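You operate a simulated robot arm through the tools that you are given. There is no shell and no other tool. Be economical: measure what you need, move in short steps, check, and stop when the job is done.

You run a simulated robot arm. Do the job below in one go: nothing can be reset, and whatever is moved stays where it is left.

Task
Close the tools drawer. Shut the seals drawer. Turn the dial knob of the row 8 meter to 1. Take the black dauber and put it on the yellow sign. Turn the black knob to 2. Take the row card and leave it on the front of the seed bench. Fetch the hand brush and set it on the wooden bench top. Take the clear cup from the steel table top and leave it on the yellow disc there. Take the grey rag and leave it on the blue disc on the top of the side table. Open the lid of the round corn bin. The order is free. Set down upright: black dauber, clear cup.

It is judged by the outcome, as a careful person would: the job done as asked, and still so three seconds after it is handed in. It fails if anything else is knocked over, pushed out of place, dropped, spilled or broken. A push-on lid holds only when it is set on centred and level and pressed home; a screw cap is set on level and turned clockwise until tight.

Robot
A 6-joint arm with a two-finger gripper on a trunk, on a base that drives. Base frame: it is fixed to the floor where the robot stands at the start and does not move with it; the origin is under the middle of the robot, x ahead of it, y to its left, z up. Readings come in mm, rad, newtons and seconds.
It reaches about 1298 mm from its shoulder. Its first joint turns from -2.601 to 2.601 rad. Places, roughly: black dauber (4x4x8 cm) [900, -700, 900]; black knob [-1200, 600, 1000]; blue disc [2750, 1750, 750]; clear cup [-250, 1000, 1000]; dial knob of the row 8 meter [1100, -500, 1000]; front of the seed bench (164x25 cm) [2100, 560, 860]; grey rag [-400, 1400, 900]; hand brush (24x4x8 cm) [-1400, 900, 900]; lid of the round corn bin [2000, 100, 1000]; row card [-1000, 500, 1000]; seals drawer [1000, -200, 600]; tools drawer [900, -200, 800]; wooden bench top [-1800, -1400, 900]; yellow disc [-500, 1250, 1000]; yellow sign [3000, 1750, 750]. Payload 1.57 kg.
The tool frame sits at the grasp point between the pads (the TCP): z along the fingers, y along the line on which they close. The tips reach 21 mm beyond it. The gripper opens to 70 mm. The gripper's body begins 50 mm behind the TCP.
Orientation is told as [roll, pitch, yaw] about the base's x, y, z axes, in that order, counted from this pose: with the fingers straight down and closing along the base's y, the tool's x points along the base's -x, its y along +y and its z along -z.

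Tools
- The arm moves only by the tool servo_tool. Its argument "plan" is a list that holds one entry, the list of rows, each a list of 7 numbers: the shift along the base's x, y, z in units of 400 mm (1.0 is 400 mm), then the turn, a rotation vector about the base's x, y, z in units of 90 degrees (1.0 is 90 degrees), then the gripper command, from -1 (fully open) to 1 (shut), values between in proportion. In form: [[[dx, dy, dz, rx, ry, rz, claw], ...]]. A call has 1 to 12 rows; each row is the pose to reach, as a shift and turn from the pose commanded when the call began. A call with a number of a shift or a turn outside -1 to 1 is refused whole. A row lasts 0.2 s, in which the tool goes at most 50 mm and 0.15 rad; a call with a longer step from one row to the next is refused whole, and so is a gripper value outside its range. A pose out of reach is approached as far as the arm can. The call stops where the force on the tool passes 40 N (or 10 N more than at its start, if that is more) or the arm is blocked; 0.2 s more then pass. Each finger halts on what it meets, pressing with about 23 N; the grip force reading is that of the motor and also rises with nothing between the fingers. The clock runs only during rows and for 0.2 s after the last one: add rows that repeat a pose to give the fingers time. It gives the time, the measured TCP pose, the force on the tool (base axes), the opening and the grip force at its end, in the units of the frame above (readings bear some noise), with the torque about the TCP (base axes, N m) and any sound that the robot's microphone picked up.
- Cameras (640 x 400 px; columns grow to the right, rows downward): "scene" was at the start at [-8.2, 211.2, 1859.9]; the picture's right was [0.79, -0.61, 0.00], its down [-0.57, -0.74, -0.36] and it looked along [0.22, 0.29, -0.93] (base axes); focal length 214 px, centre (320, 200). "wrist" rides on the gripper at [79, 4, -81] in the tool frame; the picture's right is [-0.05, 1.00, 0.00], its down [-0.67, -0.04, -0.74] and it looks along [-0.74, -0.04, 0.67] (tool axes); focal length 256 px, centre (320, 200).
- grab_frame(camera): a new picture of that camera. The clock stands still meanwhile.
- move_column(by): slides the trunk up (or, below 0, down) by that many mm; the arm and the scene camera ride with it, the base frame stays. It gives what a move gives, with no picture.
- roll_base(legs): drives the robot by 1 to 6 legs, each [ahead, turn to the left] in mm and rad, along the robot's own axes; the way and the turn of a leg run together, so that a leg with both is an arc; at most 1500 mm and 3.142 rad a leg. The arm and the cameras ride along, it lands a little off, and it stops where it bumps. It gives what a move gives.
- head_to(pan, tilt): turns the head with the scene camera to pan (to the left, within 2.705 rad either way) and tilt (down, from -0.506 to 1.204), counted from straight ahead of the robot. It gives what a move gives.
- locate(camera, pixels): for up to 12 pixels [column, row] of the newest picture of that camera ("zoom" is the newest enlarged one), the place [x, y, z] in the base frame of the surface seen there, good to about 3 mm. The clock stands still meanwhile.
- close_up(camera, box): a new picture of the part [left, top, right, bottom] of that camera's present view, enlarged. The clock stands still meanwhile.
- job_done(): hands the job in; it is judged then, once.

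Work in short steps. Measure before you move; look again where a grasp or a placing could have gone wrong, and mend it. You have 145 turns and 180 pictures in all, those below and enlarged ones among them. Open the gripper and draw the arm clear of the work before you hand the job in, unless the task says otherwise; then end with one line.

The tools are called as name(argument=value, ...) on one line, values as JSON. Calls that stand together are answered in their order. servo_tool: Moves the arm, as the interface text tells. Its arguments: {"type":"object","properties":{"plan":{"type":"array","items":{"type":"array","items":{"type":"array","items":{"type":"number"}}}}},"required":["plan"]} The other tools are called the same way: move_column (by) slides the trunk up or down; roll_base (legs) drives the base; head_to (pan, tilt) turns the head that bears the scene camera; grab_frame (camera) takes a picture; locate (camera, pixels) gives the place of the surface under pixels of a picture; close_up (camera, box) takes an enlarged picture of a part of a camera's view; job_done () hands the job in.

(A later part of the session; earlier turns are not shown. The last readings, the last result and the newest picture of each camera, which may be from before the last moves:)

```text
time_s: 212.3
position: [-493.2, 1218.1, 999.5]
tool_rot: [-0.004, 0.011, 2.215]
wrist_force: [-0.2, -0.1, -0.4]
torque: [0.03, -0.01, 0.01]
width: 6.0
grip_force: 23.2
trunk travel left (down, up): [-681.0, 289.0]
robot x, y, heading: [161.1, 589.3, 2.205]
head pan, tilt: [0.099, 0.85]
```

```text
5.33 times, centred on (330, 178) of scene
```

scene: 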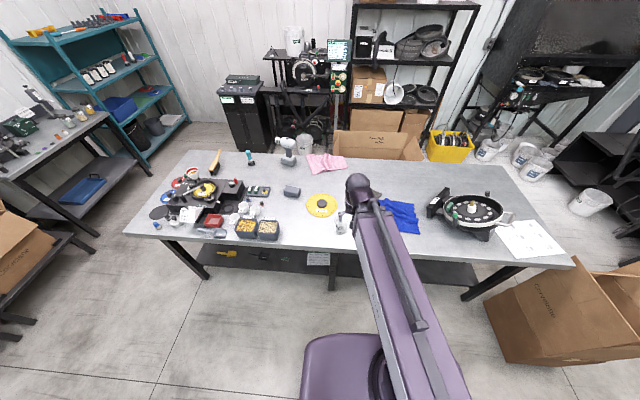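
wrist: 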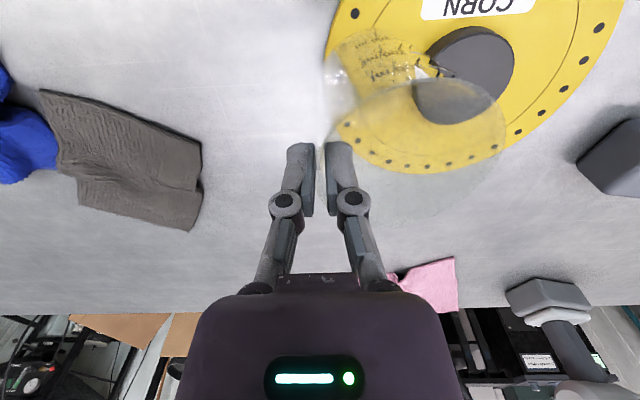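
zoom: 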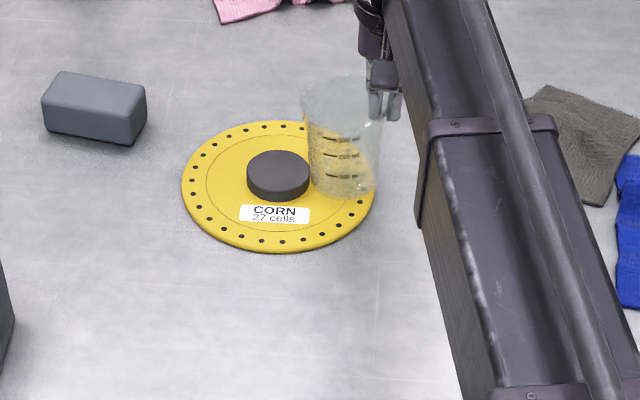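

Cup base sits between hub and rim. Lower to contact.

move_column(by=-13)

move_column(by=-2)

close_up(camera="scene", box=[290, 140, 370, 190])

```text
time_s: 212.9
position: [-490.7, 1217.2, 985.8]
tool_rot: [-0.004, 0.014, 2.215]
wrist_force: [3.1, 2.7, 6.0]
torque: [-0.03, 0.03, -0.03]
width: 6.0
grip_force: 22.7
trunk travel left (down, up): [-668.0, 302.0]
robot x, y, heading: [159.9, 587.8, 2.206]
head pan, tilt: [0.099, 0.85]
```

```text
time_s: 213.4
position: [-490.2, 1218.0, 986.3]
tool_rot: [-0.004, 0.009, 2.214]
wrist_force: [6.7, 5.6, 16.2]
torque: [-0.1, 0.1, -0.05]
width: 5.9
grip_force: 23.1
trunk travel left (down, up): [-666.0, 304.0]
robot x, y, heading: [159.0, 589.5, 2.201]
head pan, tilt: [0.099, 0.85]
```

```text
8.00 times, centred on (330, 165) of scene
```

zoom: 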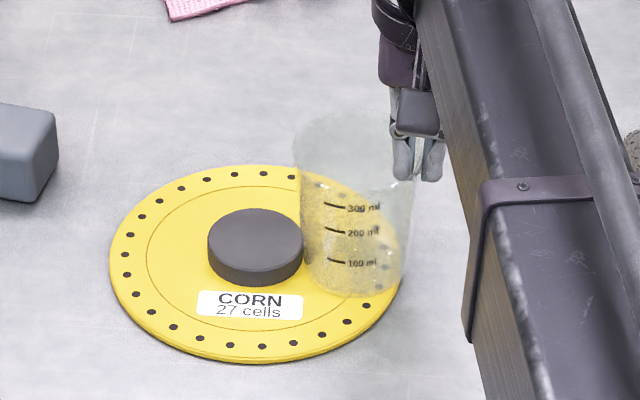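

Cup rests on the disc beside the hub. Ease, open, and rise.

move_column(by=1.5)

servo_tool(plan=[[[0, 0, 0, 0, 0, 0, 0.8], [0, 0, 0, 0, 0, 0, 0.6], [0, 0, 0, 0, 0, 0, 0.4], [0, 0, 0, 0, 0, 0, 0.4]]])

move_column(by=140)

grab_frame(camera="wrist")

close_up(camera="scene", box=[280, 140, 440, 240])

```text
time_s: 214.0
position: [-492.1, 1217.6, 985.6]
tool_rot: [-0.003, 0.009, 2.214]
wrist_force: [1.9, 1.0, 5.1]
torque: [-0.12, 0.09, -0.02]
width: 6.0
grip_force: 22.9
trunk travel left (down, up): [-667.0, 303.0]
robot x, y, heading: [162.0, 582.2, 2.206]
head pan, tilt: [0.099, 0.85]
```

```text
time_s: 215.0
position: [-491.9, 1217.3, 985.5]
tool_rot: [-0.004, 0.011, 2.215]
wrist_force: [-0.4, 0.3, -0.3]
torque: [0.0, 0.02, 0.01]
width: 20.9
grip_force: 0.0
trunk travel left (down, up): [-667.0, 303.0]
robot x, y, heading: [160.9, 588.1, 2.205]
head pan, tilt: [0.099, 0.85]
```

```text
time_s: 216.6
position: [-492.0, 1217.1, 1126.2]
tool_rot: [-0.003, 0.012, 2.215]
wrist_force: [0.7, 0.1, -0.6]
torque: [0.0, 0.0, -0.01]
width: 21.1
grip_force: 0.1
trunk travel left (down, up): [-807.0, 163.0]
robot x, y, heading: [158.0, 587.0, 2.2]
head pan, tilt: [0.099, 0.85]
```

```text
80 pictures are left
```

wrist: 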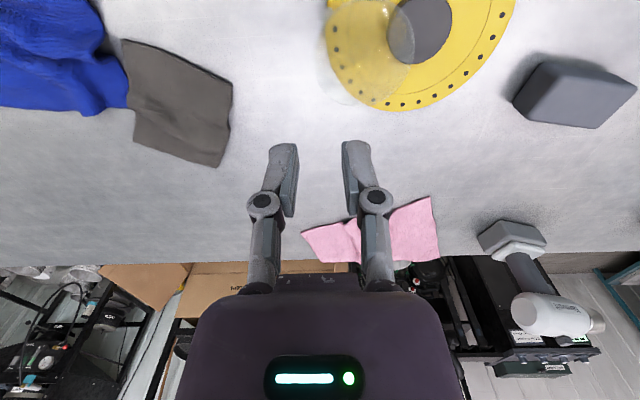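

```text
4.00 times, centred on (360, 190) of scene
```

zoom: 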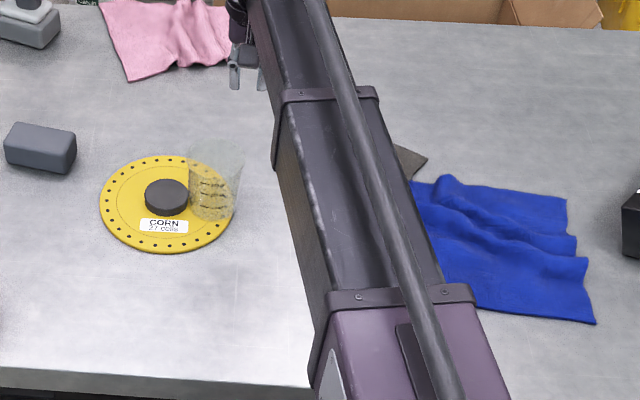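

Cup stands. Next the grey rag: move the camera to view it closely.

servo_tool(plan=[[[0.05, 0.04, 0, 0, 0, 0, -0.2], [0.1, 0.08, 0, 0, 0, 0, -1], [0.15, 0.12, 0, 0, 0, 0, -1], [0.2, 0.16, 0, 0, 0, 0, -1], [0.25, 0.2, 0, 0, 0, 0, -1], [0.3, 0.24, 0, 0, 0, 0, -1]]])

close_up(camera="wrist", box=[220, 10, 420, 135])

grab_frame(camera="wrist")

```text
time_s: 218.0
position: [-371.8, 1313.5, 1125.1]
tool_rot: [-0.005, 0.012, 2.215]
wrist_force: [0.1, 0.0, -0.2]
torque: [0.03, 0.0, 0.01]
width: 70.3
grip_force: 0.2
trunk travel left (down, up): [-807.0, 163.0]
robot x, y, heading: [158.3, 586.6, 2.206]
head pan, tilt: [0.099, 0.85]
```

```text
3.20 times, centred on (320, 72) of wrist
```

zoom: 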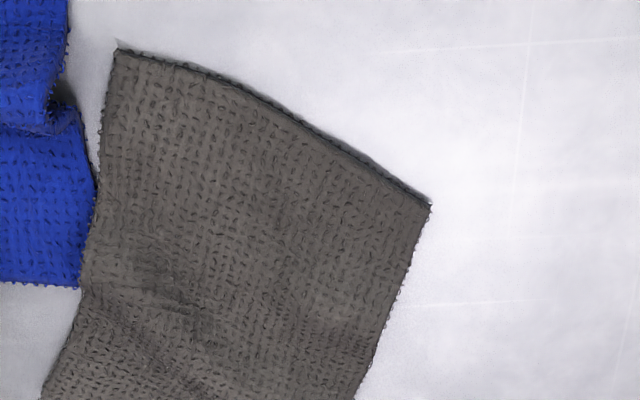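

```text
77 pictures are left
```

wrist: 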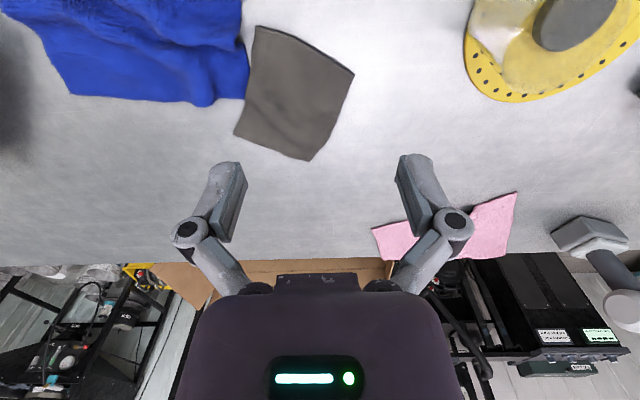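

I sample the rag's heights to find a ridge to pinch.

locate(camera="wrist", pixels=[[262, 35], [350, 72], [308, 155], [240, 130], [255, 90], [300, 95], [280, 65], [275, 115], [310, 120], [330, 85], [262, 105], [285, 135]])

close_up(camera="wrist", box=[210, 80, 370, 180])

```text
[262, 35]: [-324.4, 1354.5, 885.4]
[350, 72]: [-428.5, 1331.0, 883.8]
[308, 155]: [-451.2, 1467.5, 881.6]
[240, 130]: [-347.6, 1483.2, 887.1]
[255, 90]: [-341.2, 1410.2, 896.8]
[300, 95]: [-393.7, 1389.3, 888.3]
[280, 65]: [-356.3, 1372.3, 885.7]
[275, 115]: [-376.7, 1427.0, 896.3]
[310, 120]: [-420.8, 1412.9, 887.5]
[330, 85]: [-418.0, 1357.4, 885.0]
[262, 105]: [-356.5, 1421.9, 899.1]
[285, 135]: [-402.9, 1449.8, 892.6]
```

```text
4.00 times, centred on (290, 130) of wrist
```

zoom: 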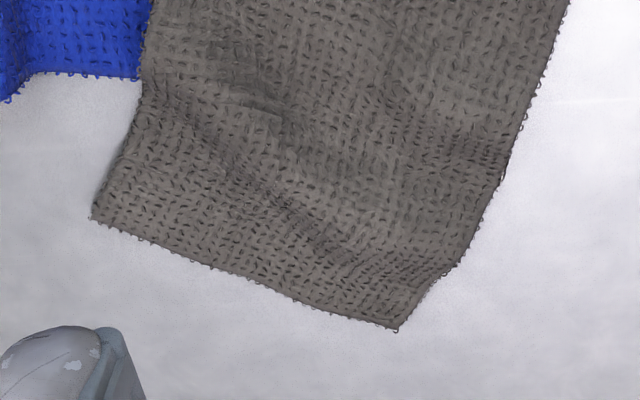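

A ridge (z≈898) runs through (-356,1422)…(-403,1450). I pinch across it.

servo_tool(plan=[[[-0.005, 0.098, 0, 0, 0, 0.076, -1], [-0.01, 0.196, 0, 0, 0, 0.152, -1], [-0.0155, 0.294, 0, 0, 0, 0.227, -0.7], [-0.0155, 0.294, 0, 0, 0, 0.227, -0.7]]])

move_column(by=-150)

grab_frame(camera="wrist")

```text
time_s: 219.0
position: [-379.1, 1430.4, 1126.3]
tool_rot: [-0.006, 0.011, 2.574]
wrist_force: [0.2, -0.2, 0.8]
torque: [0.0, 0.0, 0.0]
width: 59.6
grip_force: 0.0
trunk travel left (down, up): [-807.0, 163.0]
robot x, y, heading: [159.4, 586.2, 2.204]
head pan, tilt: [0.099, 0.85]
```

```text
time_s: 220.8
position: [-379.4, 1430.3, 976.4]
tool_rot: [-0.004, 0.013, 2.571]
wrist_force: [-0.2, 0.5, -0.5]
torque: [-0.01, 0.01, -0.02]
width: 59.3
grip_force: 0.1
trunk travel left (down, up): [-657.0, 313.0]
robot x, y, heading: [159.9, 583.6, 2.202]
head pan, tilt: [0.099, 0.85]
```

```text
75 pictures are left
```

wrist: 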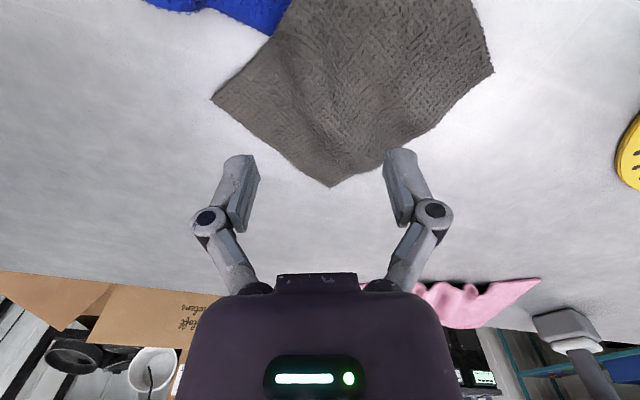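

The pinch point projects to about (320,91), right on the ridge. I descend until the tips touch cloth and close.

move_column(by=-62)

move_column(by=-8)

servo_tool(plan=[[[0, 0, 0, 0, 0, 0, -0.3], [0, 0, 0, 0, 0, 0, 0.2], [0, 0, 0, 0, 0, 0, 0.7], [0, 0, 0, 0, 0, 0, 1], [0, 0, 0, 0, 0, 0, 1], [0, 0, 0, 0, 0, 0, 1]]])

move_column(by=80)

grab_frame(camera="wrist")

```text
time_s: 221.8
position: [-379.1, 1429.7, 915.0]
tool_rot: [-0.002, 0.014, 2.571]
wrist_force: [-0.3, 0.4, -0.8]
torque: [-0.03, 0.01, 0.0]
width: 59.3
grip_force: 0.1
trunk travel left (down, up): [-595.0, 375.0]
robot x, y, heading: [162.4, 583.3, 2.205]
head pan, tilt: [0.099, 0.85]
```

```text
time_s: 222.4
position: [-378.4, 1429.5, 906.2]
tool_rot: [-0.002, 0.012, 2.569]
wrist_force: [0.5, 0.5, 0.1]
torque: [0.03, -0.03, -0.01]
width: 59.6
grip_force: 0.1
trunk travel left (down, up): [-587.0, 383.0]
robot x, y, heading: [158.6, 582.7, 2.206]
head pan, tilt: [0.099, 0.85]
```

```text
time_s: 223.8
position: [-378.8, 1429.6, 906.5]
tool_rot: [-0.004, 0.012, 2.572]
wrist_force: [-0.2, -0.4, 1.1]
torque: [-0.03, 0.0, 0.03]
width: 4.7
grip_force: 22.9
trunk travel left (down, up): [-587.0, 383.0]
robot x, y, heading: [163.2, 585.2, 2.206]
head pan, tilt: [0.099, 0.85]
```

```text
time_s: 224.9
position: [-379.1, 1428.3, 985.2]
tool_rot: [-0.003, 0.011, 2.571]
wrist_force: [-0.4, -0.1, -0.7]
torque: [-0.02, 0.01, 0.03]
width: 4.7
grip_force: 23.3
trunk travel left (down, up): [-667.0, 303.0]
robot x, y, heading: [160.5, 586.0, 2.206]
head pan, tilt: [0.099, 0.85]
```

```text
74 pictures are left
```

wrist: 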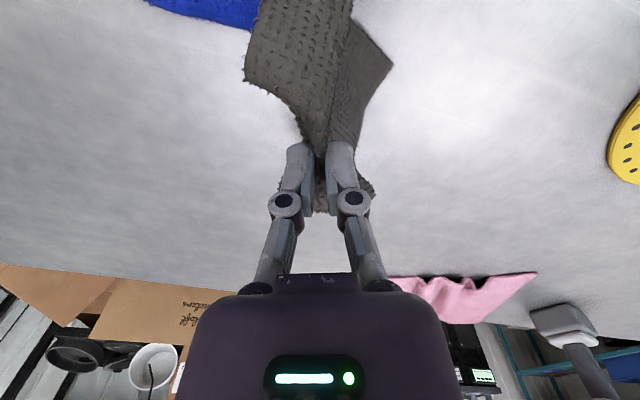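

The rag is held. I raise, check that the blue cloth stayed, and retract.

move_column(by=260)

servo_tool(plan=[[[0.07, -0.094, 0, 0, 0, 0, 1], [0.14, -0.188, 0, 0, 0, 0, 1], [0.21, -0.281, 0, 0, 0, 0, 1], [0.28, -0.375, 0, 0, 0, 0, 1], [0.35, -0.469, 0, 0, 0, 0, 1], [0.42, -0.562, 0, 0, 0, 0, 1], [0.49, -0.656, 0, 0, 0, 0, 1], [0.56, -0.75, 0, 0, 0, 0, 1], [0.628, -0.84, 0, 0, 0, 0, 1]]])

grab_frame(camera="scene")

```text
time_s: 227.6
position: [-378.6, 1429.6, 1245.6]
tool_rot: [-0.003, 0.013, 2.572]
wrist_force: [0.6, 1.0, 0.4]
torque: [0.0, -0.02, 0.01]
width: 4.6
grip_force: 22.8
trunk travel left (down, up): [-927.0, 43.0]
robot x, y, heading: [158.6, 586.5, 2.203]
head pan, tilt: [0.099, 0.85]
```

```text
time_s: 229.6
position: [-130.5, 1093.2, 1246.3]
tool_rot: [-0.006, 0.011, 2.572]
wrist_force: [-0.1, 0.3, 0.0]
torque: [-0.02, 0.01, 0.01]
width: 4.7
grip_force: 22.4
trunk travel left (down, up): [-927.0, 43.0]
robot x, y, heading: [159.6, 583.7, 2.202]
head pan, tilt: [0.099, 0.85]
```

```text
73 pictures are left
```

scene: 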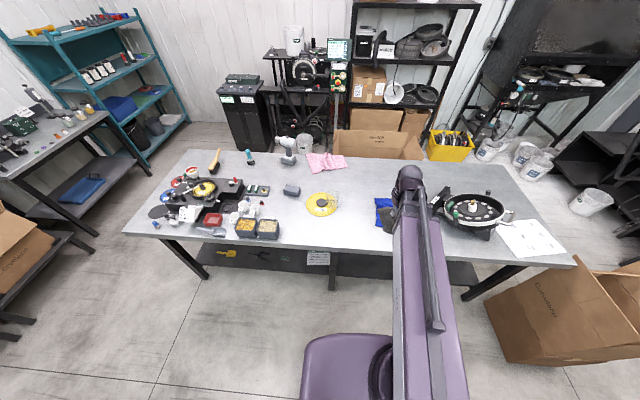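

Blue cloth unchanged. I drive to the side table.

roll_base(legs=[[0, -1.877], [1023, 0], [1023, 0], [0, 0.314]])

head_to(pan=0.0, tilt=0.8)

grab_frame(camera="scene")

grab_frame(camera="wrist")

```text
time_s: 250.2
position: [2603.8, 1522.2, 1247.0]
tool_rot: [-0.004, 0.009, 1.0]
wrist_force: [-0.9, -1.3, 0.9]
torque: [0.02, -0.02, -0.02]
width: 4.3
grip_force: 23.8
trunk travel left (down, up): [-927.0, 43.0]
robot x, y, heading: [2095.6, 1238.6, 0.624]
head pan, tilt: [0.099, 0.85]
```

```text
time_s: 250.9
position: [2604.6, 1522.8, 1245.9]
tool_rot: [-0.003, 0.012, 1.0]
wrist_force: [1.4, -0.1, -0.6]
torque: [0.01, 0.02, -0.05]
width: 4.3
grip_force: 22.9
trunk travel left (down, up): [-927.0, 43.0]
robot x, y, heading: [2087.3, 1240.1, 0.629]
head pan, tilt: [0.0, 0.799]
```

```text
72 pictures are left
```

scene: 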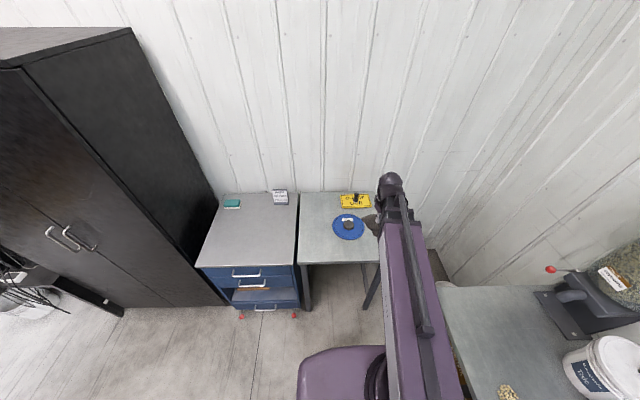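

```text
71 pictures are left
```

wrist: 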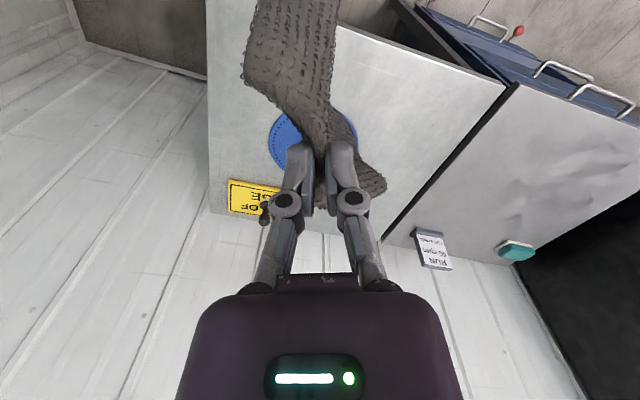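

I carry the rag above the blue disc's centre (2783,1724).

servo_tool(plan=[[[0.074, 0.084, 0, 0, 0, 0, 1], [0.149, 0.168, 0, 0, 0, 0, 1], [0.223, 0.251, 0, 0, 0, 0, 1], [0.298, 0.335, 0, 0, 0, 0, 1], [0.372, 0.419, 0, 0, 0, 0, 1], [0.446, 0.503, 0, 0, 0, 0, 1], [0.446, 0.503, 0, 0, 0, 0, 1]]])

move_column(by=-200)

close_up(camera="scene", box=[280, 140, 440, 240])

grab_frame(camera="wrist")

```text
time_s: 252.5
position: [2781.6, 1724.4, 1246.3]
tool_rot: [-0.005, 0.01, 1.0]
wrist_force: [-0.7, -0.1, -0.5]
torque: [0.0, 0.0, -0.04]
width: 4.4
grip_force: 23.2
trunk travel left (down, up): [-927.0, 43.0]
robot x, y, heading: [2090.7, 1239.6, 0.623]
head pan, tilt: [0.0, 0.799]
```

```text
time_s: 254.7
position: [2781.4, 1723.6, 1046.3]
tool_rot: [-0.003, 0.013, 1.0]
wrist_force: [-0.6, 0.0, 0.0]
torque: [-0.02, 0.02, -0.03]
width: 4.3
grip_force: 23.0
trunk travel left (down, up): [-727.0, 243.0]
robot x, y, heading: [2092.7, 1236.3, 0.624]
head pan, tilt: [0.0, 0.799]
```

```text
4.00 times, centred on (360, 190) of scene
```

zoom: 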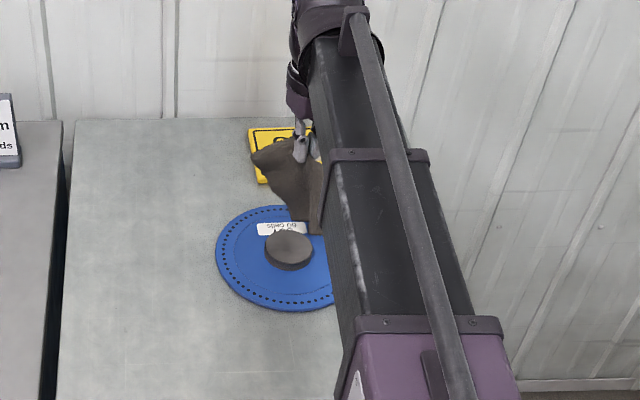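

```text
69 pictures are left
```

wrist: 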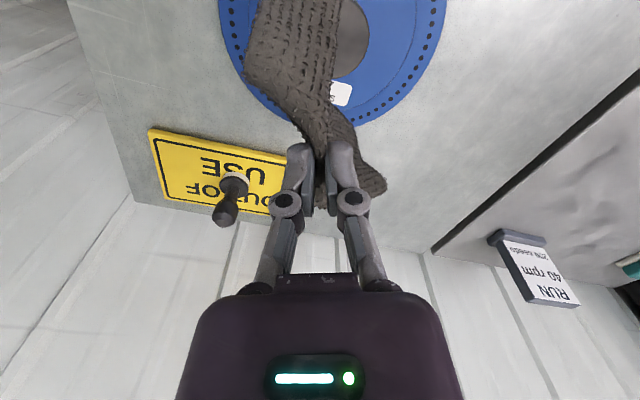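

Aligned over the disc. Lower and release.

move_column(by=-100)

move_column(by=-30)

servo_tool(plan=[[[0, 0, 0, 0, 0, 0, 0.5], [0, 0, 0, 0, 0, 0, 0], [0, 0, 0, 0, 0, 0, -0.5], [0, 0, 0, 0, 0, 0, -0.5], [0, 0, 0, 0, 0, 0, -0.5]]])

move_column(by=200)

grab_frame(camera="wrist")

close_up(camera="scene", box=[280, 150, 440, 250])

```text
time_s: 256.0
position: [2782.9, 1724.9, 946.4]
tool_rot: [-0.003, 0.012, 1.001]
wrist_force: [-1.6, -0.1, -0.4]
torque: [0.03, 0.01, -0.09]
width: 4.2
grip_force: 22.5
trunk travel left (down, up): [-627.0, 343.0]
robot x, y, heading: [2091.4, 1238.6, 0.622]
head pan, tilt: [0.0, 0.799]
```

```text
time_s: 256.8
position: [2781.6, 1725.1, 917.3]
tool_rot: [-0.003, 0.013, 1.002]
wrist_force: [-0.2, 1.0, 0.0]
torque: [0.01, 0.04, -0.01]
width: 4.3
grip_force: 22.9
trunk travel left (down, up): [-597.0, 373.0]
robot x, y, heading: [2090.9, 1238.8, 0.631]
head pan, tilt: [0.0, 0.799]
```

```text
time_s: 257.9
position: [2781.6, 1724.9, 917.3]
tool_rot: [-0.004, 0.013, 1.0]
wrist_force: [0.6, -0.6, -0.3]
torque: [-0.03, 0.01, 0.0]
width: 52.5
grip_force: 0.0
trunk travel left (down, up): [-597.0, 373.0]
robot x, y, heading: [2090.3, 1243.2, 0.621]
head pan, tilt: [0.0, 0.799]
```

```text
time_s: 260.1
position: [2781.2, 1725.3, 1116.8]
tool_rot: [-0.003, 0.013, 0.999]
wrist_force: [0.9, 0.5, 0.3]
torque: [-0.01, -0.01, 0.04]
width: 52.2
grip_force: 0.0
trunk travel left (down, up): [-797.0, 173.0]
robot x, y, heading: [2091.7, 1236.3, 0.623]
head pan, tilt: [0.0, 0.799]
```

```text
68 pictures are left
```

wrist: 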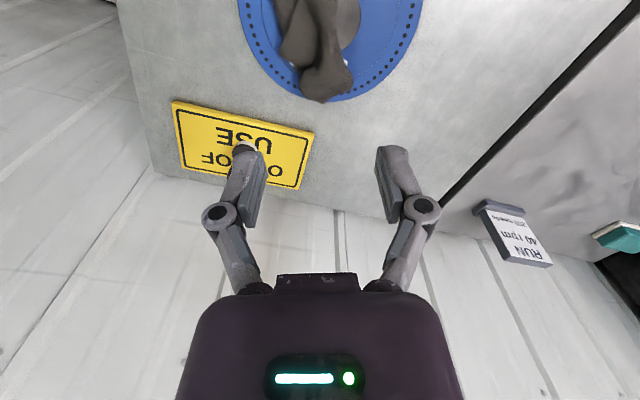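

```text
4.00 times, centred on (360, 200) of scene
```

zoom: 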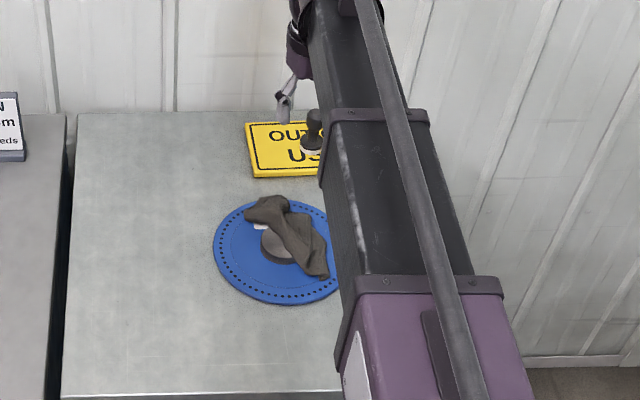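

Rag lies on the blue disc. I retract and drive back to the left part of the steel table (row card, knob, brush).

move_column(by=140)

servo_tool(plan=[[[-0.098, -0.069, 0, 0, 0, 0, -1], [-0.196, -0.138, 0, 0, 0, 0, -1], [-0.294, -0.207, 0, 0, 0, 0, -1], [-0.392, -0.276, 0, 0, 0, 0, -1], [-0.49, -0.345, 0, 0, 0, 0, -1], [-0.57, -0.4, 0, 0, 0, 0, -1]]])

roll_base(legs=[[0, -0.206], [-1486, 0], [-1486, 0], [0, 1.795]])

head_to(pan=0.0, tilt=0.9)

grab_frame(camera="scene")

```text
time_s: 261.8
position: [2781.6, 1723.7, 1257.4]
tool_rot: [-0.004, 0.01, 1.0]
wrist_force: [0.1, 0.1, -0.7]
torque: [0.02, 0.04, 0.0]
width: 52.8
grip_force: 0.0
trunk travel left (down, up): [-937.0, 33.0]
robot x, y, heading: [2092.0, 1242.0, 0.622]
head pan, tilt: [0.0, 0.799]
```

```text
time_s: 263.2
position: [2550.3, 1563.2, 1257.6]
tool_rot: [-0.004, 0.01, 1.0]
wrist_force: [0.0, -0.4, 0.1]
torque: [0.0, 0.01, -0.01]
width: 69.9
grip_force: 0.0
trunk travel left (down, up): [-937.0, 33.0]
robot x, y, heading: [2086.0, 1235.3, 0.624]
head pan, tilt: [0.0, 0.799]
```

```text
time_s: 288.3
position: [-935.9, 489.4, 1256.6]
tool_rot: [-0.006, 0.014, 2.596]
wrist_force: [0.3, 0.2, 0.5]
torque: [-0.01, 0.0, 0.04]
width: 70.0
grip_force: 0.0
trunk travel left (down, up): [-937.0, 33.0]
robot x, y, heading: [-635.4, 13.5, 2.211]
head pan, tilt: [0.0, 0.799]
```

```text
time_s: 288.9
position: [-935.4, 489.0, 1256.8]
tool_rot: [-0.003, 0.009, 2.595]
wrist_force: [-0.4, 0.0, -0.1]
torque: [0.02, 0.01, -0.01]
width: 70.0
grip_force: 0.0
trunk travel left (down, up): [-937.0, 33.0]
robot x, y, heading: [-634.1, 9.9, 2.211]
head pan, tilt: [0.0, 0.901]
```

```text
66 pictures are left
```

scene: 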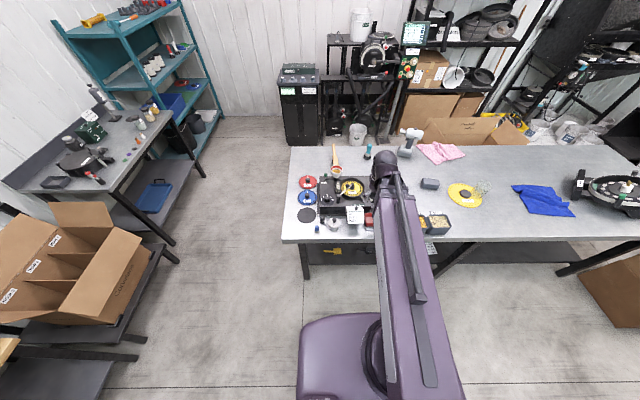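

I zoom on the machine with the card and knobs.

close_up(camera="scene", box=[288, 140, 400, 240])

close_up(camera="scene", box=[306, 165, 376, 235])

grab_frame(camera="wrist")

```text
4.00 times, centred on (344, 190) of scene
```

zoom: 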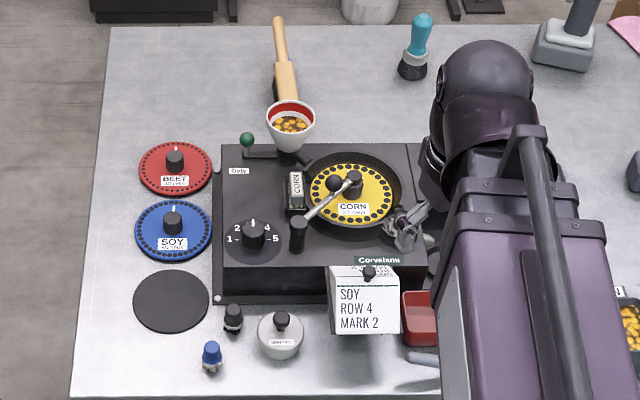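

```text
5.71 times, centred on (341, 200) of scene
```

zoom: 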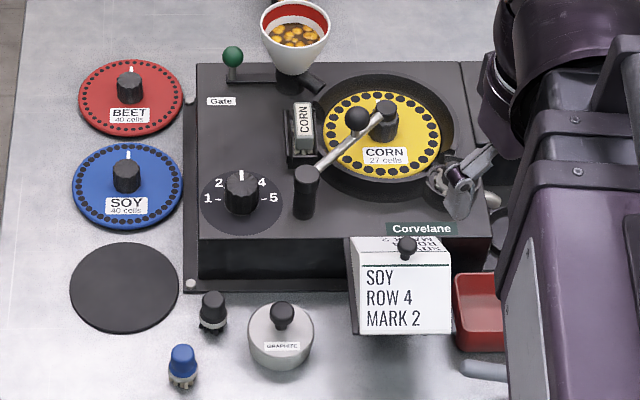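

```text
63 pictures are left
```

wrist: 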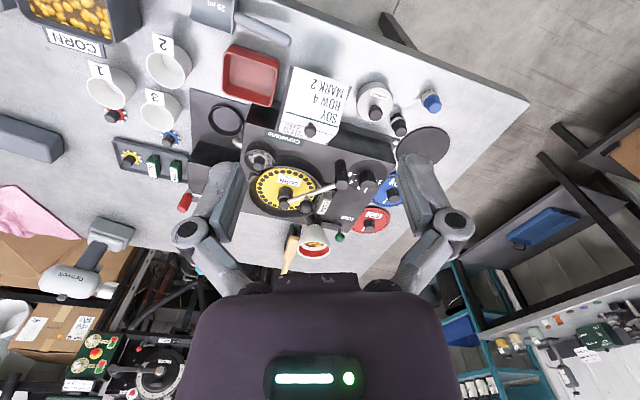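

The black dial knob points to 3. I locate the numerals, knob and card.

locate(camera="zoom", pixels=[[208, 198], [219, 184], [262, 183], [272, 198], [241, 178], [241, 173], [227, 180], [257, 180], [242, 205], [241, 188]])

locate(camera="wrist", pixels=[[310, 130], [295, 70], [345, 80], [285, 135], [335, 140], [315, 100], [300, 120], [262, 65], [345, 165], [340, 185]])

close_up(camera="wrist", box=[250, 50, 410, 210])

```text
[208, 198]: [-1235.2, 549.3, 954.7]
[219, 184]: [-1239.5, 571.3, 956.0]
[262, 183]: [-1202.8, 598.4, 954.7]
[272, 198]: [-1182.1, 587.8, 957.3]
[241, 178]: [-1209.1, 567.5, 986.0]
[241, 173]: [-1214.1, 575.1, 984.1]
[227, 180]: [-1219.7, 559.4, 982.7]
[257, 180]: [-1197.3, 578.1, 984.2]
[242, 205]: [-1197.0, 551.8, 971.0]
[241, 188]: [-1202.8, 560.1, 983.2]
```

```text
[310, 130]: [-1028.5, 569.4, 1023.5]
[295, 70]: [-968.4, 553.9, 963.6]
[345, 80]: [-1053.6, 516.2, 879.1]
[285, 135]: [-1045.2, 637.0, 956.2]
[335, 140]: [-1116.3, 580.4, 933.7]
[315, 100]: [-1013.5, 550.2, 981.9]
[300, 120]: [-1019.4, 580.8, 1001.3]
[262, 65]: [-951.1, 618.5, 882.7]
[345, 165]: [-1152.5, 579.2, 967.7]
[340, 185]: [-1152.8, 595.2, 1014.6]
```

```text
2.50 times, centred on (330, 130) of wrist
```

zoom: 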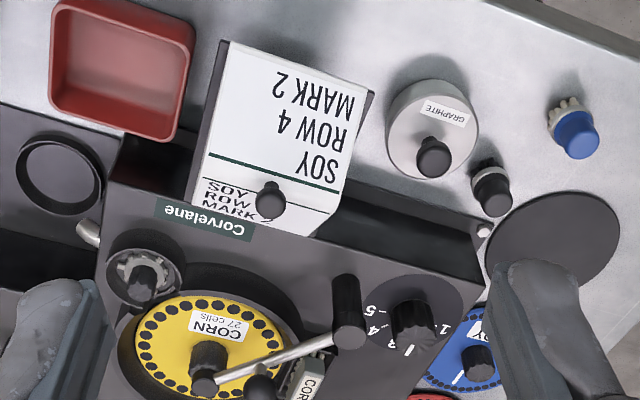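

Numerals are at -90,-45,0,45,90° about (-1207.5,567.5); the pointer is at 3, so 45° CCW for 2. I go above the knob.

servo_tool(plan=[[[-0.113, 0.0327, 0, 0, 0, 0, -0.26], [-0.2267, 0.0654, 0, 0, 0, 0, -0.26], [-0.34, 0.098, 0, 0, 0, 0, -0.26], [-0.4533, 0.131, 0, 0, 0, 0, -0.26], [-0.5667, 0.1635, 0, 0, 0, 0, -0.26], [-0.68, 0.196, 0, 0, 0, 0, -0.26], [-0.68, 0.196, 0, 0, 0, 0, -0.26]]])

move_column(by=-190)

grab_frame(camera="wrist")

close_up(camera="scene", box=[300, 130, 396, 210])

```text
time_s: 290.5
position: [-1208.7, 565.3, 1256.2]
tool_rot: [-0.004, 0.011, 2.595]
wrist_force: [1.2, 1.3, -0.3]
torque: [0.02, 0.04, -0.03]
width: 44.3
grip_force: 0.0
trunk travel left (down, up): [-937.0, 33.0]
robot x, y, heading: [-637.6, 12.0, 2.212]
head pan, tilt: [0.0, 0.901]
```

```text
time_s: 292.6
position: [-1209.5, 566.7, 1066.7]
tool_rot: [-0.003, 0.011, 2.596]
wrist_force: [0.6, 0.5, 0.2]
torque: [-0.02, -0.01, -0.03]
width: 43.9
grip_force: 0.1
trunk travel left (down, up): [-747.0, 223.0]
robot x, y, heading: [-633.3, 8.6, 2.211]
head pan, tilt: [0.0, 0.901]
```

```text
61 pictures are left
```

wrist: 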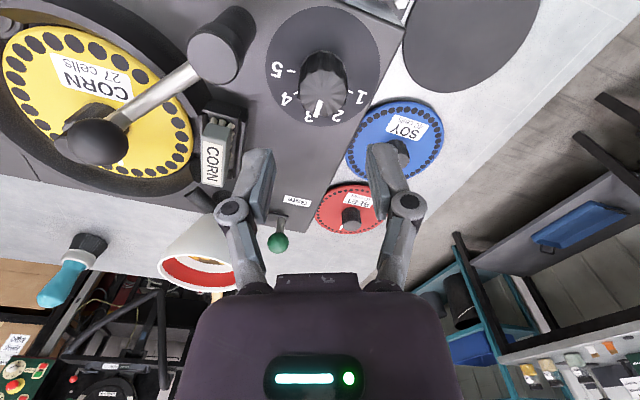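

```text
5.00 times, centred on (348, 170) of scene
```

zoom: 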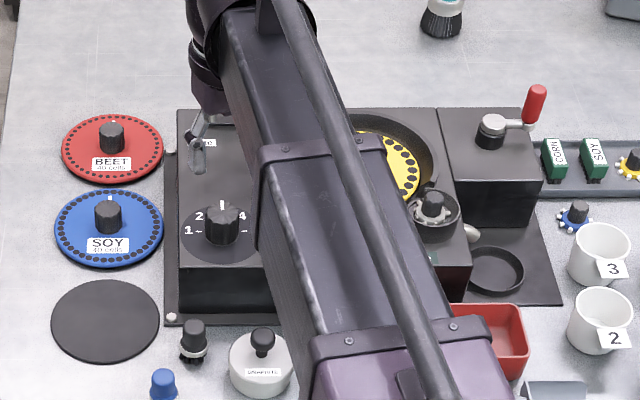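

Aligned over the knob. Descend and grip.

move_column(by=-84)

servo_tool(plan=[[[0, 0, 0, 0, 0, 0, 0.3], [0, 0, 0, 0, 0, 0, 1], [0, 0, 0, 0, 0, 0, 1], [0, 0, 0, 0, 0, 0, 1]]])

grab_frame(camera="wrist")

```text
time_s: 293.8
position: [-1209.4, 565.8, 982.0]
tool_rot: [-0.005, 0.012, 2.595]
wrist_force: [-0.4, -0.9, 1.1]
torque: [0.01, -0.02, 0.01]
width: 44.0
grip_force: 0.0
trunk travel left (down, up): [-663.0, 307.0]
robot x, y, heading: [-634.6, 10.1, 2.214]
head pan, tilt: [0.0, 0.901]
```

```text
time_s: 294.8
position: [-1210.5, 563.8, 982.3]
tool_rot: [-0.003, 0.011, 2.595]
wrist_force: [-8.1, -9.8, 2.8]
torque: [-0.68, 0.11, -0.03]
width: 32.1
grip_force: 32.0
trunk travel left (down, up): [-663.0, 307.0]
robot x, y, heading: [-635.2, 7.2, 2.209]
head pan, tilt: [0.0, 0.901]
```

```text
59 pictures are left
```

wrist: 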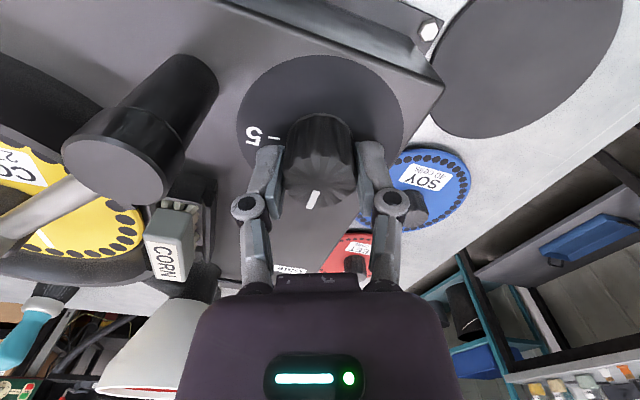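

Gripped (32 mm). Rotate 45° CCW.

servo_tool(plan=[[[0, 0, 0, 0, 0, 0.0833, 1], [0, 0, 0, 0, 0, 0.1667, 1], [0, 0, 0, 0, 0, 0.25, 1], [0, 0, 0, 0, 0, 0.3333, 1], [0, 0, 0, 0, 0, 0.4167, 1], [0, 0, 0, 0, 0, 0.5, 1], [0, 0, 0, 0, 0, 0.5, 1]]])

servo_tool(plan=[[[0, 0, 0, 0, 0, 0, 0], [0, 0, 0, 0, 0, 0, -0.26], [0, 0, 0, 0, 0, 0, -0.26]]])

move_column(by=150)

grab_frame(camera="wrist")

```text
time_s: 296.4
position: [-1210.3, 562.1, 983.3]
tool_rot: [-0.002, 0.012, -2.902]
wrist_force: [-2.8, -29.9, -14.1]
torque: [-0.31, -0.23, -0.03]
width: 32.3
grip_force: 31.2
trunk travel left (down, up): [-663.0, 307.0]
robot x, y, heading: [-634.3, 6.4, 2.216]
head pan, tilt: [0.0, 0.901]
```

```text
time_s: 297.2
position: [-1209.8, 567.7, 982.4]
tool_rot: [-0.006, 0.011, -2.902]
wrist_force: [-0.6, -0.8, 0.3]
torque: [0.01, 0.0, 0.02]
width: 44.0
grip_force: 0.1
trunk travel left (down, up): [-663.0, 307.0]
robot x, y, heading: [-636.7, 11.4, 2.216]
head pan, tilt: [0.0, 0.901]
```

```text
time_s: 299.0
position: [-1209.4, 565.5, 1132.4]
tool_rot: [-0.003, 0.011, -2.903]
wrist_force: [-0.8, 0.4, 0.2]
torque: [0.01, -0.07, 0.03]
width: 44.3
grip_force: 0.1
trunk travel left (down, up): [-813.0, 157.0]
robot x, y, heading: [-634.8, 8.7, 2.214]
head pan, tilt: [0.0, 0.901]
```

```text
58 pictures are left
```

wrist: 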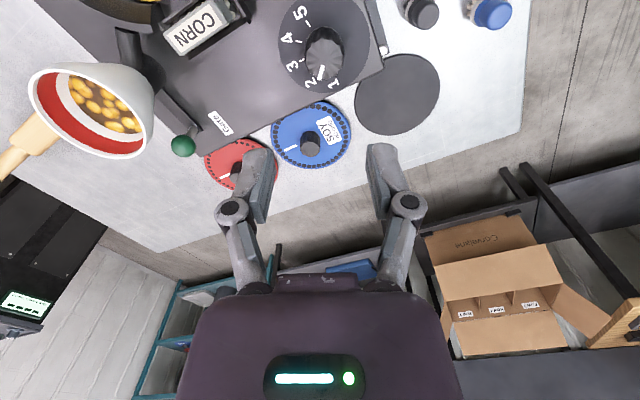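

close_up(camera="wrist", box=[265, 0, 393, 100])

locate(camera="zoom", pixels=[[285, 400], [280, 350], [295, 260]])

```text
4.00 times, centred on (329, 50) of wrist
```

zoom: 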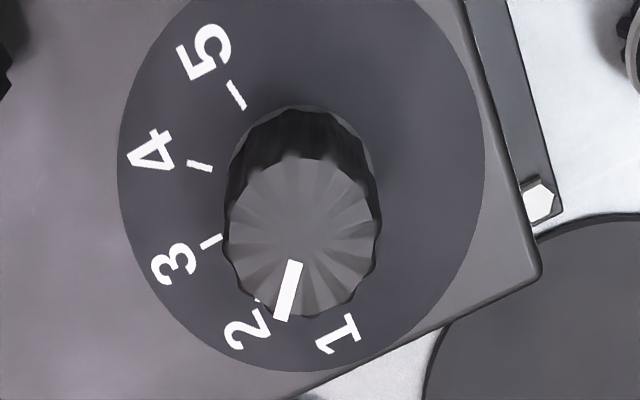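

```text
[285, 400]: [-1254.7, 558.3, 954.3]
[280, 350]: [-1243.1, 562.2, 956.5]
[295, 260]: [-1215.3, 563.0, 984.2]
```

locate(camera="zoom", pixels=[[293, 275], [283, 312], [304, 240], [232, 245], [378, 240], [304, 165], [300, 312], [258, 300], [212, 242], [200, 165], [236, 94]])

```text
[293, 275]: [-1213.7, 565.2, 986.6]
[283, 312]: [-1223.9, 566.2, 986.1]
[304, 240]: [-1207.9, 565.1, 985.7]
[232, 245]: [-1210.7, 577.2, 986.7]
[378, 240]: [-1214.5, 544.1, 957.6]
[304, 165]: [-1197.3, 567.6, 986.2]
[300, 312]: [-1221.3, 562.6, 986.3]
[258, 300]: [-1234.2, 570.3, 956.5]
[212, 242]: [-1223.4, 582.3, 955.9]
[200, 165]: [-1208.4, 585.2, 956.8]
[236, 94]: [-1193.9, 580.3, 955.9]
```

Pointer is within a few degrees of 2. Now the row card: I move back to view it closely.

servo_tool(plan=[[[0.07, -0.023, 0, 0, 0, -0.0825, -1], [0.14, -0.046, 0, 0, 0, -0.165, -1], [0.21, -0.068, 0, 0, 0, -0.2475, -1], [0.28, -0.091, 0, 0, 0, -0.33, -1], [0.35, -0.114, 0, 0, 0, -0.4125, -1], [0.42, -0.137, 0, 0, 0, -0.495, -1], [0.49, -0.159, 0, 0, 0, -0.5775, -1], [0.56, -0.182, 0, 0, 0, -0.66, -1], [0.63, -0.205, 0, 0, 0, -0.743, -1], [0.63, -0.205, 0, 0, 0, -0.743, -1]]])

grab_frame(camera="wrist")

close_up(camera="scene", box=[336, 180, 384, 220])

```text
time_s: 301.2
position: [-957.3, 483.7, 1131.9]
tool_rot: [-0.004, 0.011, 2.211]
wrist_force: [0.4, 0.3, -0.8]
torque: [-0.02, 0.0, 0.05]
width: 70.2
grip_force: 0.1
trunk travel left (down, up): [-813.0, 157.0]
robot x, y, heading: [-636.2, 7.9, 2.208]
head pan, tilt: [0.0, 0.901]
```

```text
56 pictures are left
```

wrist: 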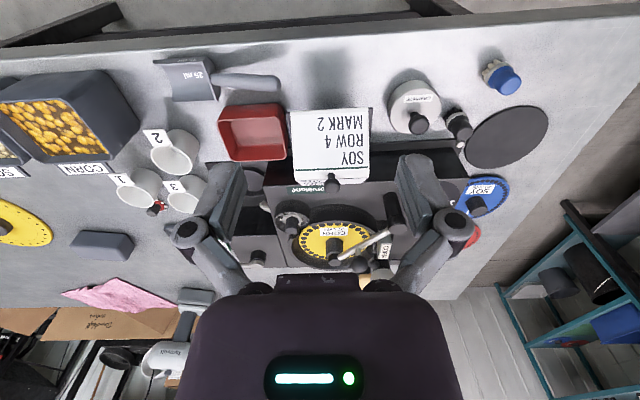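

```text
10.00 times, centred on (360, 200) of scene
```

zoom: 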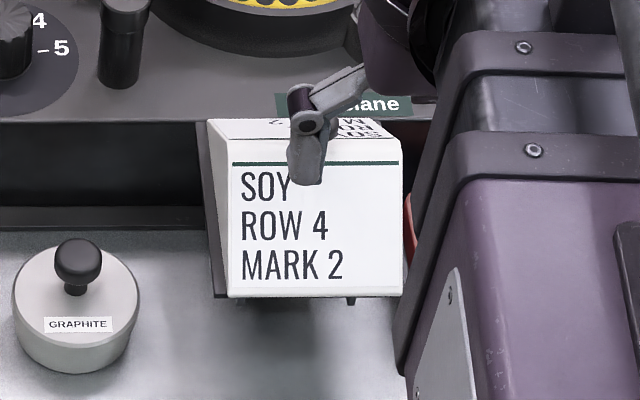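

close_up(camera="wrist", box=[276, 95, 388, 200])

locate(camera="wrist", pixels=[[295, 113], [366, 111], [330, 115], [295, 150], [367, 150], [330, 150], [297, 178], [366, 178], [310, 183], [332, 180], [332, 187], [345, 182]])

locate(camera="zoom", pixels=[[20, 60], [320, 200]])

```text
3.81 times, centred on (332, 148) of wrist
```

zoom: 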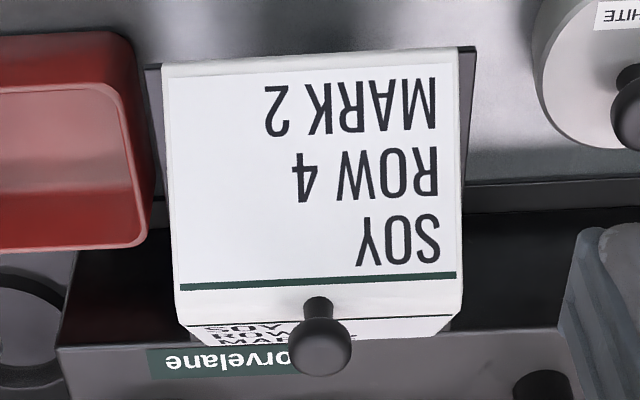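

```text
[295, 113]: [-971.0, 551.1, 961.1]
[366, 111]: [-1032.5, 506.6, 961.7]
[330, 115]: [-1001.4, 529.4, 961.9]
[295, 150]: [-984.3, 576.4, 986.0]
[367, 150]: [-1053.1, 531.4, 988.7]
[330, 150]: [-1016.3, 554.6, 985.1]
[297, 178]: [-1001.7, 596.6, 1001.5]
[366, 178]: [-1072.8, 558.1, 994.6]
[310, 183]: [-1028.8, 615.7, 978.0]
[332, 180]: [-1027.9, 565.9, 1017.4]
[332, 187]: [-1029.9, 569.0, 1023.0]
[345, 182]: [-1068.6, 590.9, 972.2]
```

```text
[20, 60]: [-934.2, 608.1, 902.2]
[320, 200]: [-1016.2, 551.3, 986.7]
```

The card is a tent with a knob handle on its ridge at ≈(-1029,568,1015). I locate the knob ball precisely.

locate(camera="zoom", pixels=[[318, 345], [295, 345], [342, 345], [318, 368], [318, 325], [318, 308], [240, 335], [420, 335], [200, 310], [440, 305]])

close_up(camera="wrist", box=[312, 160, 352, 195])

```text
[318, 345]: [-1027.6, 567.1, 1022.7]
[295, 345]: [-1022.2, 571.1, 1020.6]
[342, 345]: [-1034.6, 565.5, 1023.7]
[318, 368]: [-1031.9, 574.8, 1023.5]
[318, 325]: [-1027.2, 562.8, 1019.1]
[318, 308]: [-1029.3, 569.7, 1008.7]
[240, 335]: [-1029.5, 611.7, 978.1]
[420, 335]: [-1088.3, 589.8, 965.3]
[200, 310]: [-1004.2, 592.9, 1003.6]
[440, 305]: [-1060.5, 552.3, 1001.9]
```

```text
11.43 times, centred on (332, 178) of wrist
```

zoom: 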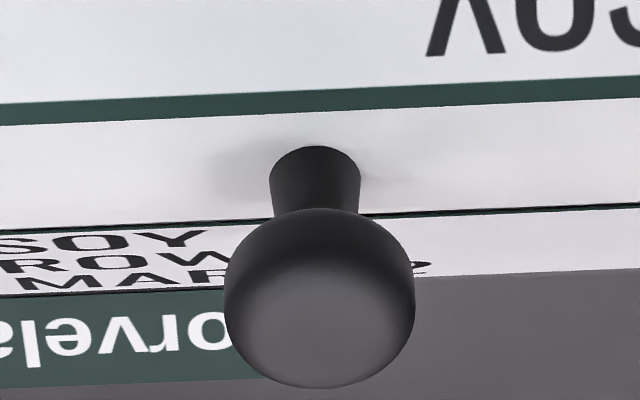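

Knob head ≈(-1029,569), z 1012–1024. I position over it and descend so the tips stay just above the ridge.

servo_tool(plan=[[[-0.06, 0.0715, 0, 0, 0, 0, -0.4], [-0.12, 0.143, 0, 0, 0, 0, -0.4], [-0.1793, 0.2145, 0, 0, 0, 0, -0.4], [-0.1793, 0.2145, 0, 0, 0, 0, -0.4]]])

move_column(by=-75)

grab_frame(camera="wrist")

```text
time_s: 302.2
position: [-1028.1, 569.0, 1132.4]
tool_rot: [-0.003, 0.011, 2.214]
wrist_force: [0.2, 1.1, 0.0]
torque: [-0.04, 0.02, -0.03]
width: 48.9
grip_force: 0.1
trunk travel left (down, up): [-813.0, 157.0]
robot x, y, heading: [-635.7, 7.6, 2.208]
head pan, tilt: [0.0, 0.901]
```

```text
time_s: 303.3
position: [-1027.3, 567.9, 1055.8]
tool_rot: [-0.002, 0.012, 2.212]
wrist_force: [0.4, -0.8, 0.2]
torque: [0.03, 0.0, -0.01]
width: 48.9
grip_force: 0.0
trunk travel left (down, up): [-738.0, 232.0]
robot x, y, heading: [-634.6, 9.6, 2.215]
head pan, tilt: [0.0, 0.901]
```

```text
52 pictures are left
```

wrist: 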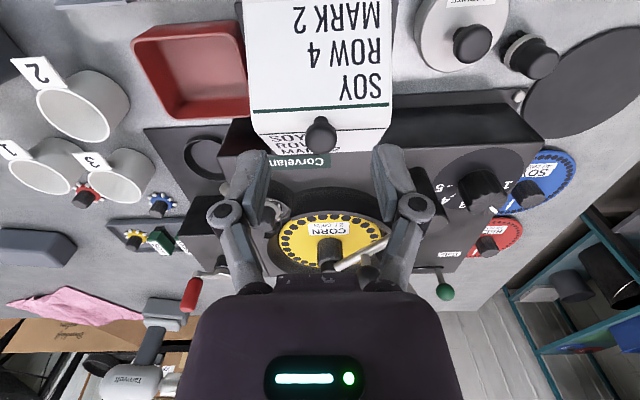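

Aligned. Descend 28 mm and grip.

move_column(by=-28.5)

servo_tool(plan=[[[0, 0, 0, 0, 0, 0, 0.2], [0, 0, 0, 0, 0, 0, 0.7], [0, 0, 0, 0, 0, 0, 1], [0, 0, 0, 0, 0, 0, 1], [0, 0, 0, 0, 0, 0, 1]]])

move_column(by=50)

grab_frame(camera="wrist")

```text
time_s: 304.0
position: [-1028.2, 569.3, 1029.8]
tool_rot: [-0.003, 0.011, 2.213]
wrist_force: [-0.2, -0.3, -1.0]
torque: [0.0, -0.02, -0.02]
width: 48.7
grip_force: 0.0
trunk travel left (down, up): [-710.0, 260.0]
robot x, y, heading: [-633.1, 10.8, 2.213]
head pan, tilt: [0.0, 0.901]
```

```text
time_s: 305.2
position: [-1028.9, 568.8, 1028.5]
tool_rot: [-0.005, 0.012, 2.212]
wrist_force: [-0.2, -0.1, 1.3]
torque: [0.03, 0.03, 0.01]
width: 16.8
grip_force: 22.6
trunk travel left (down, up): [-710.0, 260.0]
robot x, y, heading: [-632.0, 8.1, 2.214]
head pan, tilt: [0.0, 0.901]
```

```text
time_s: 306.1
position: [-1029.2, 570.1, 1079.1]
tool_rot: [-0.003, 0.013, 2.215]
wrist_force: [-0.1, 0.1, -1.5]
torque: [-0.03, -0.03, -0.02]
width: 16.7
grip_force: 22.7
trunk travel left (down, up): [-760.0, 210.0]
robot x, y, heading: [-632.9, 6.6, 2.207]
head pan, tilt: [0.0, 0.901]
```

```text
51 pictures are left
```

wrist: 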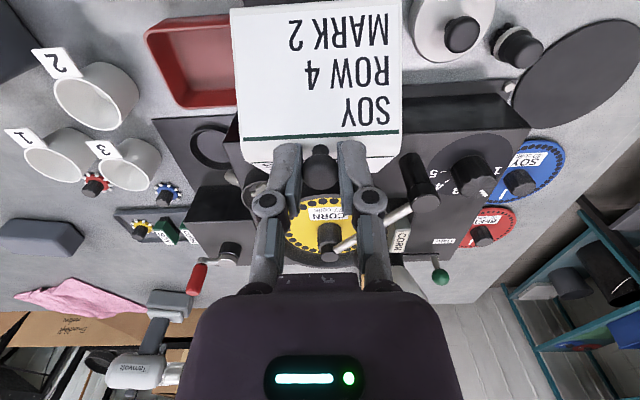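

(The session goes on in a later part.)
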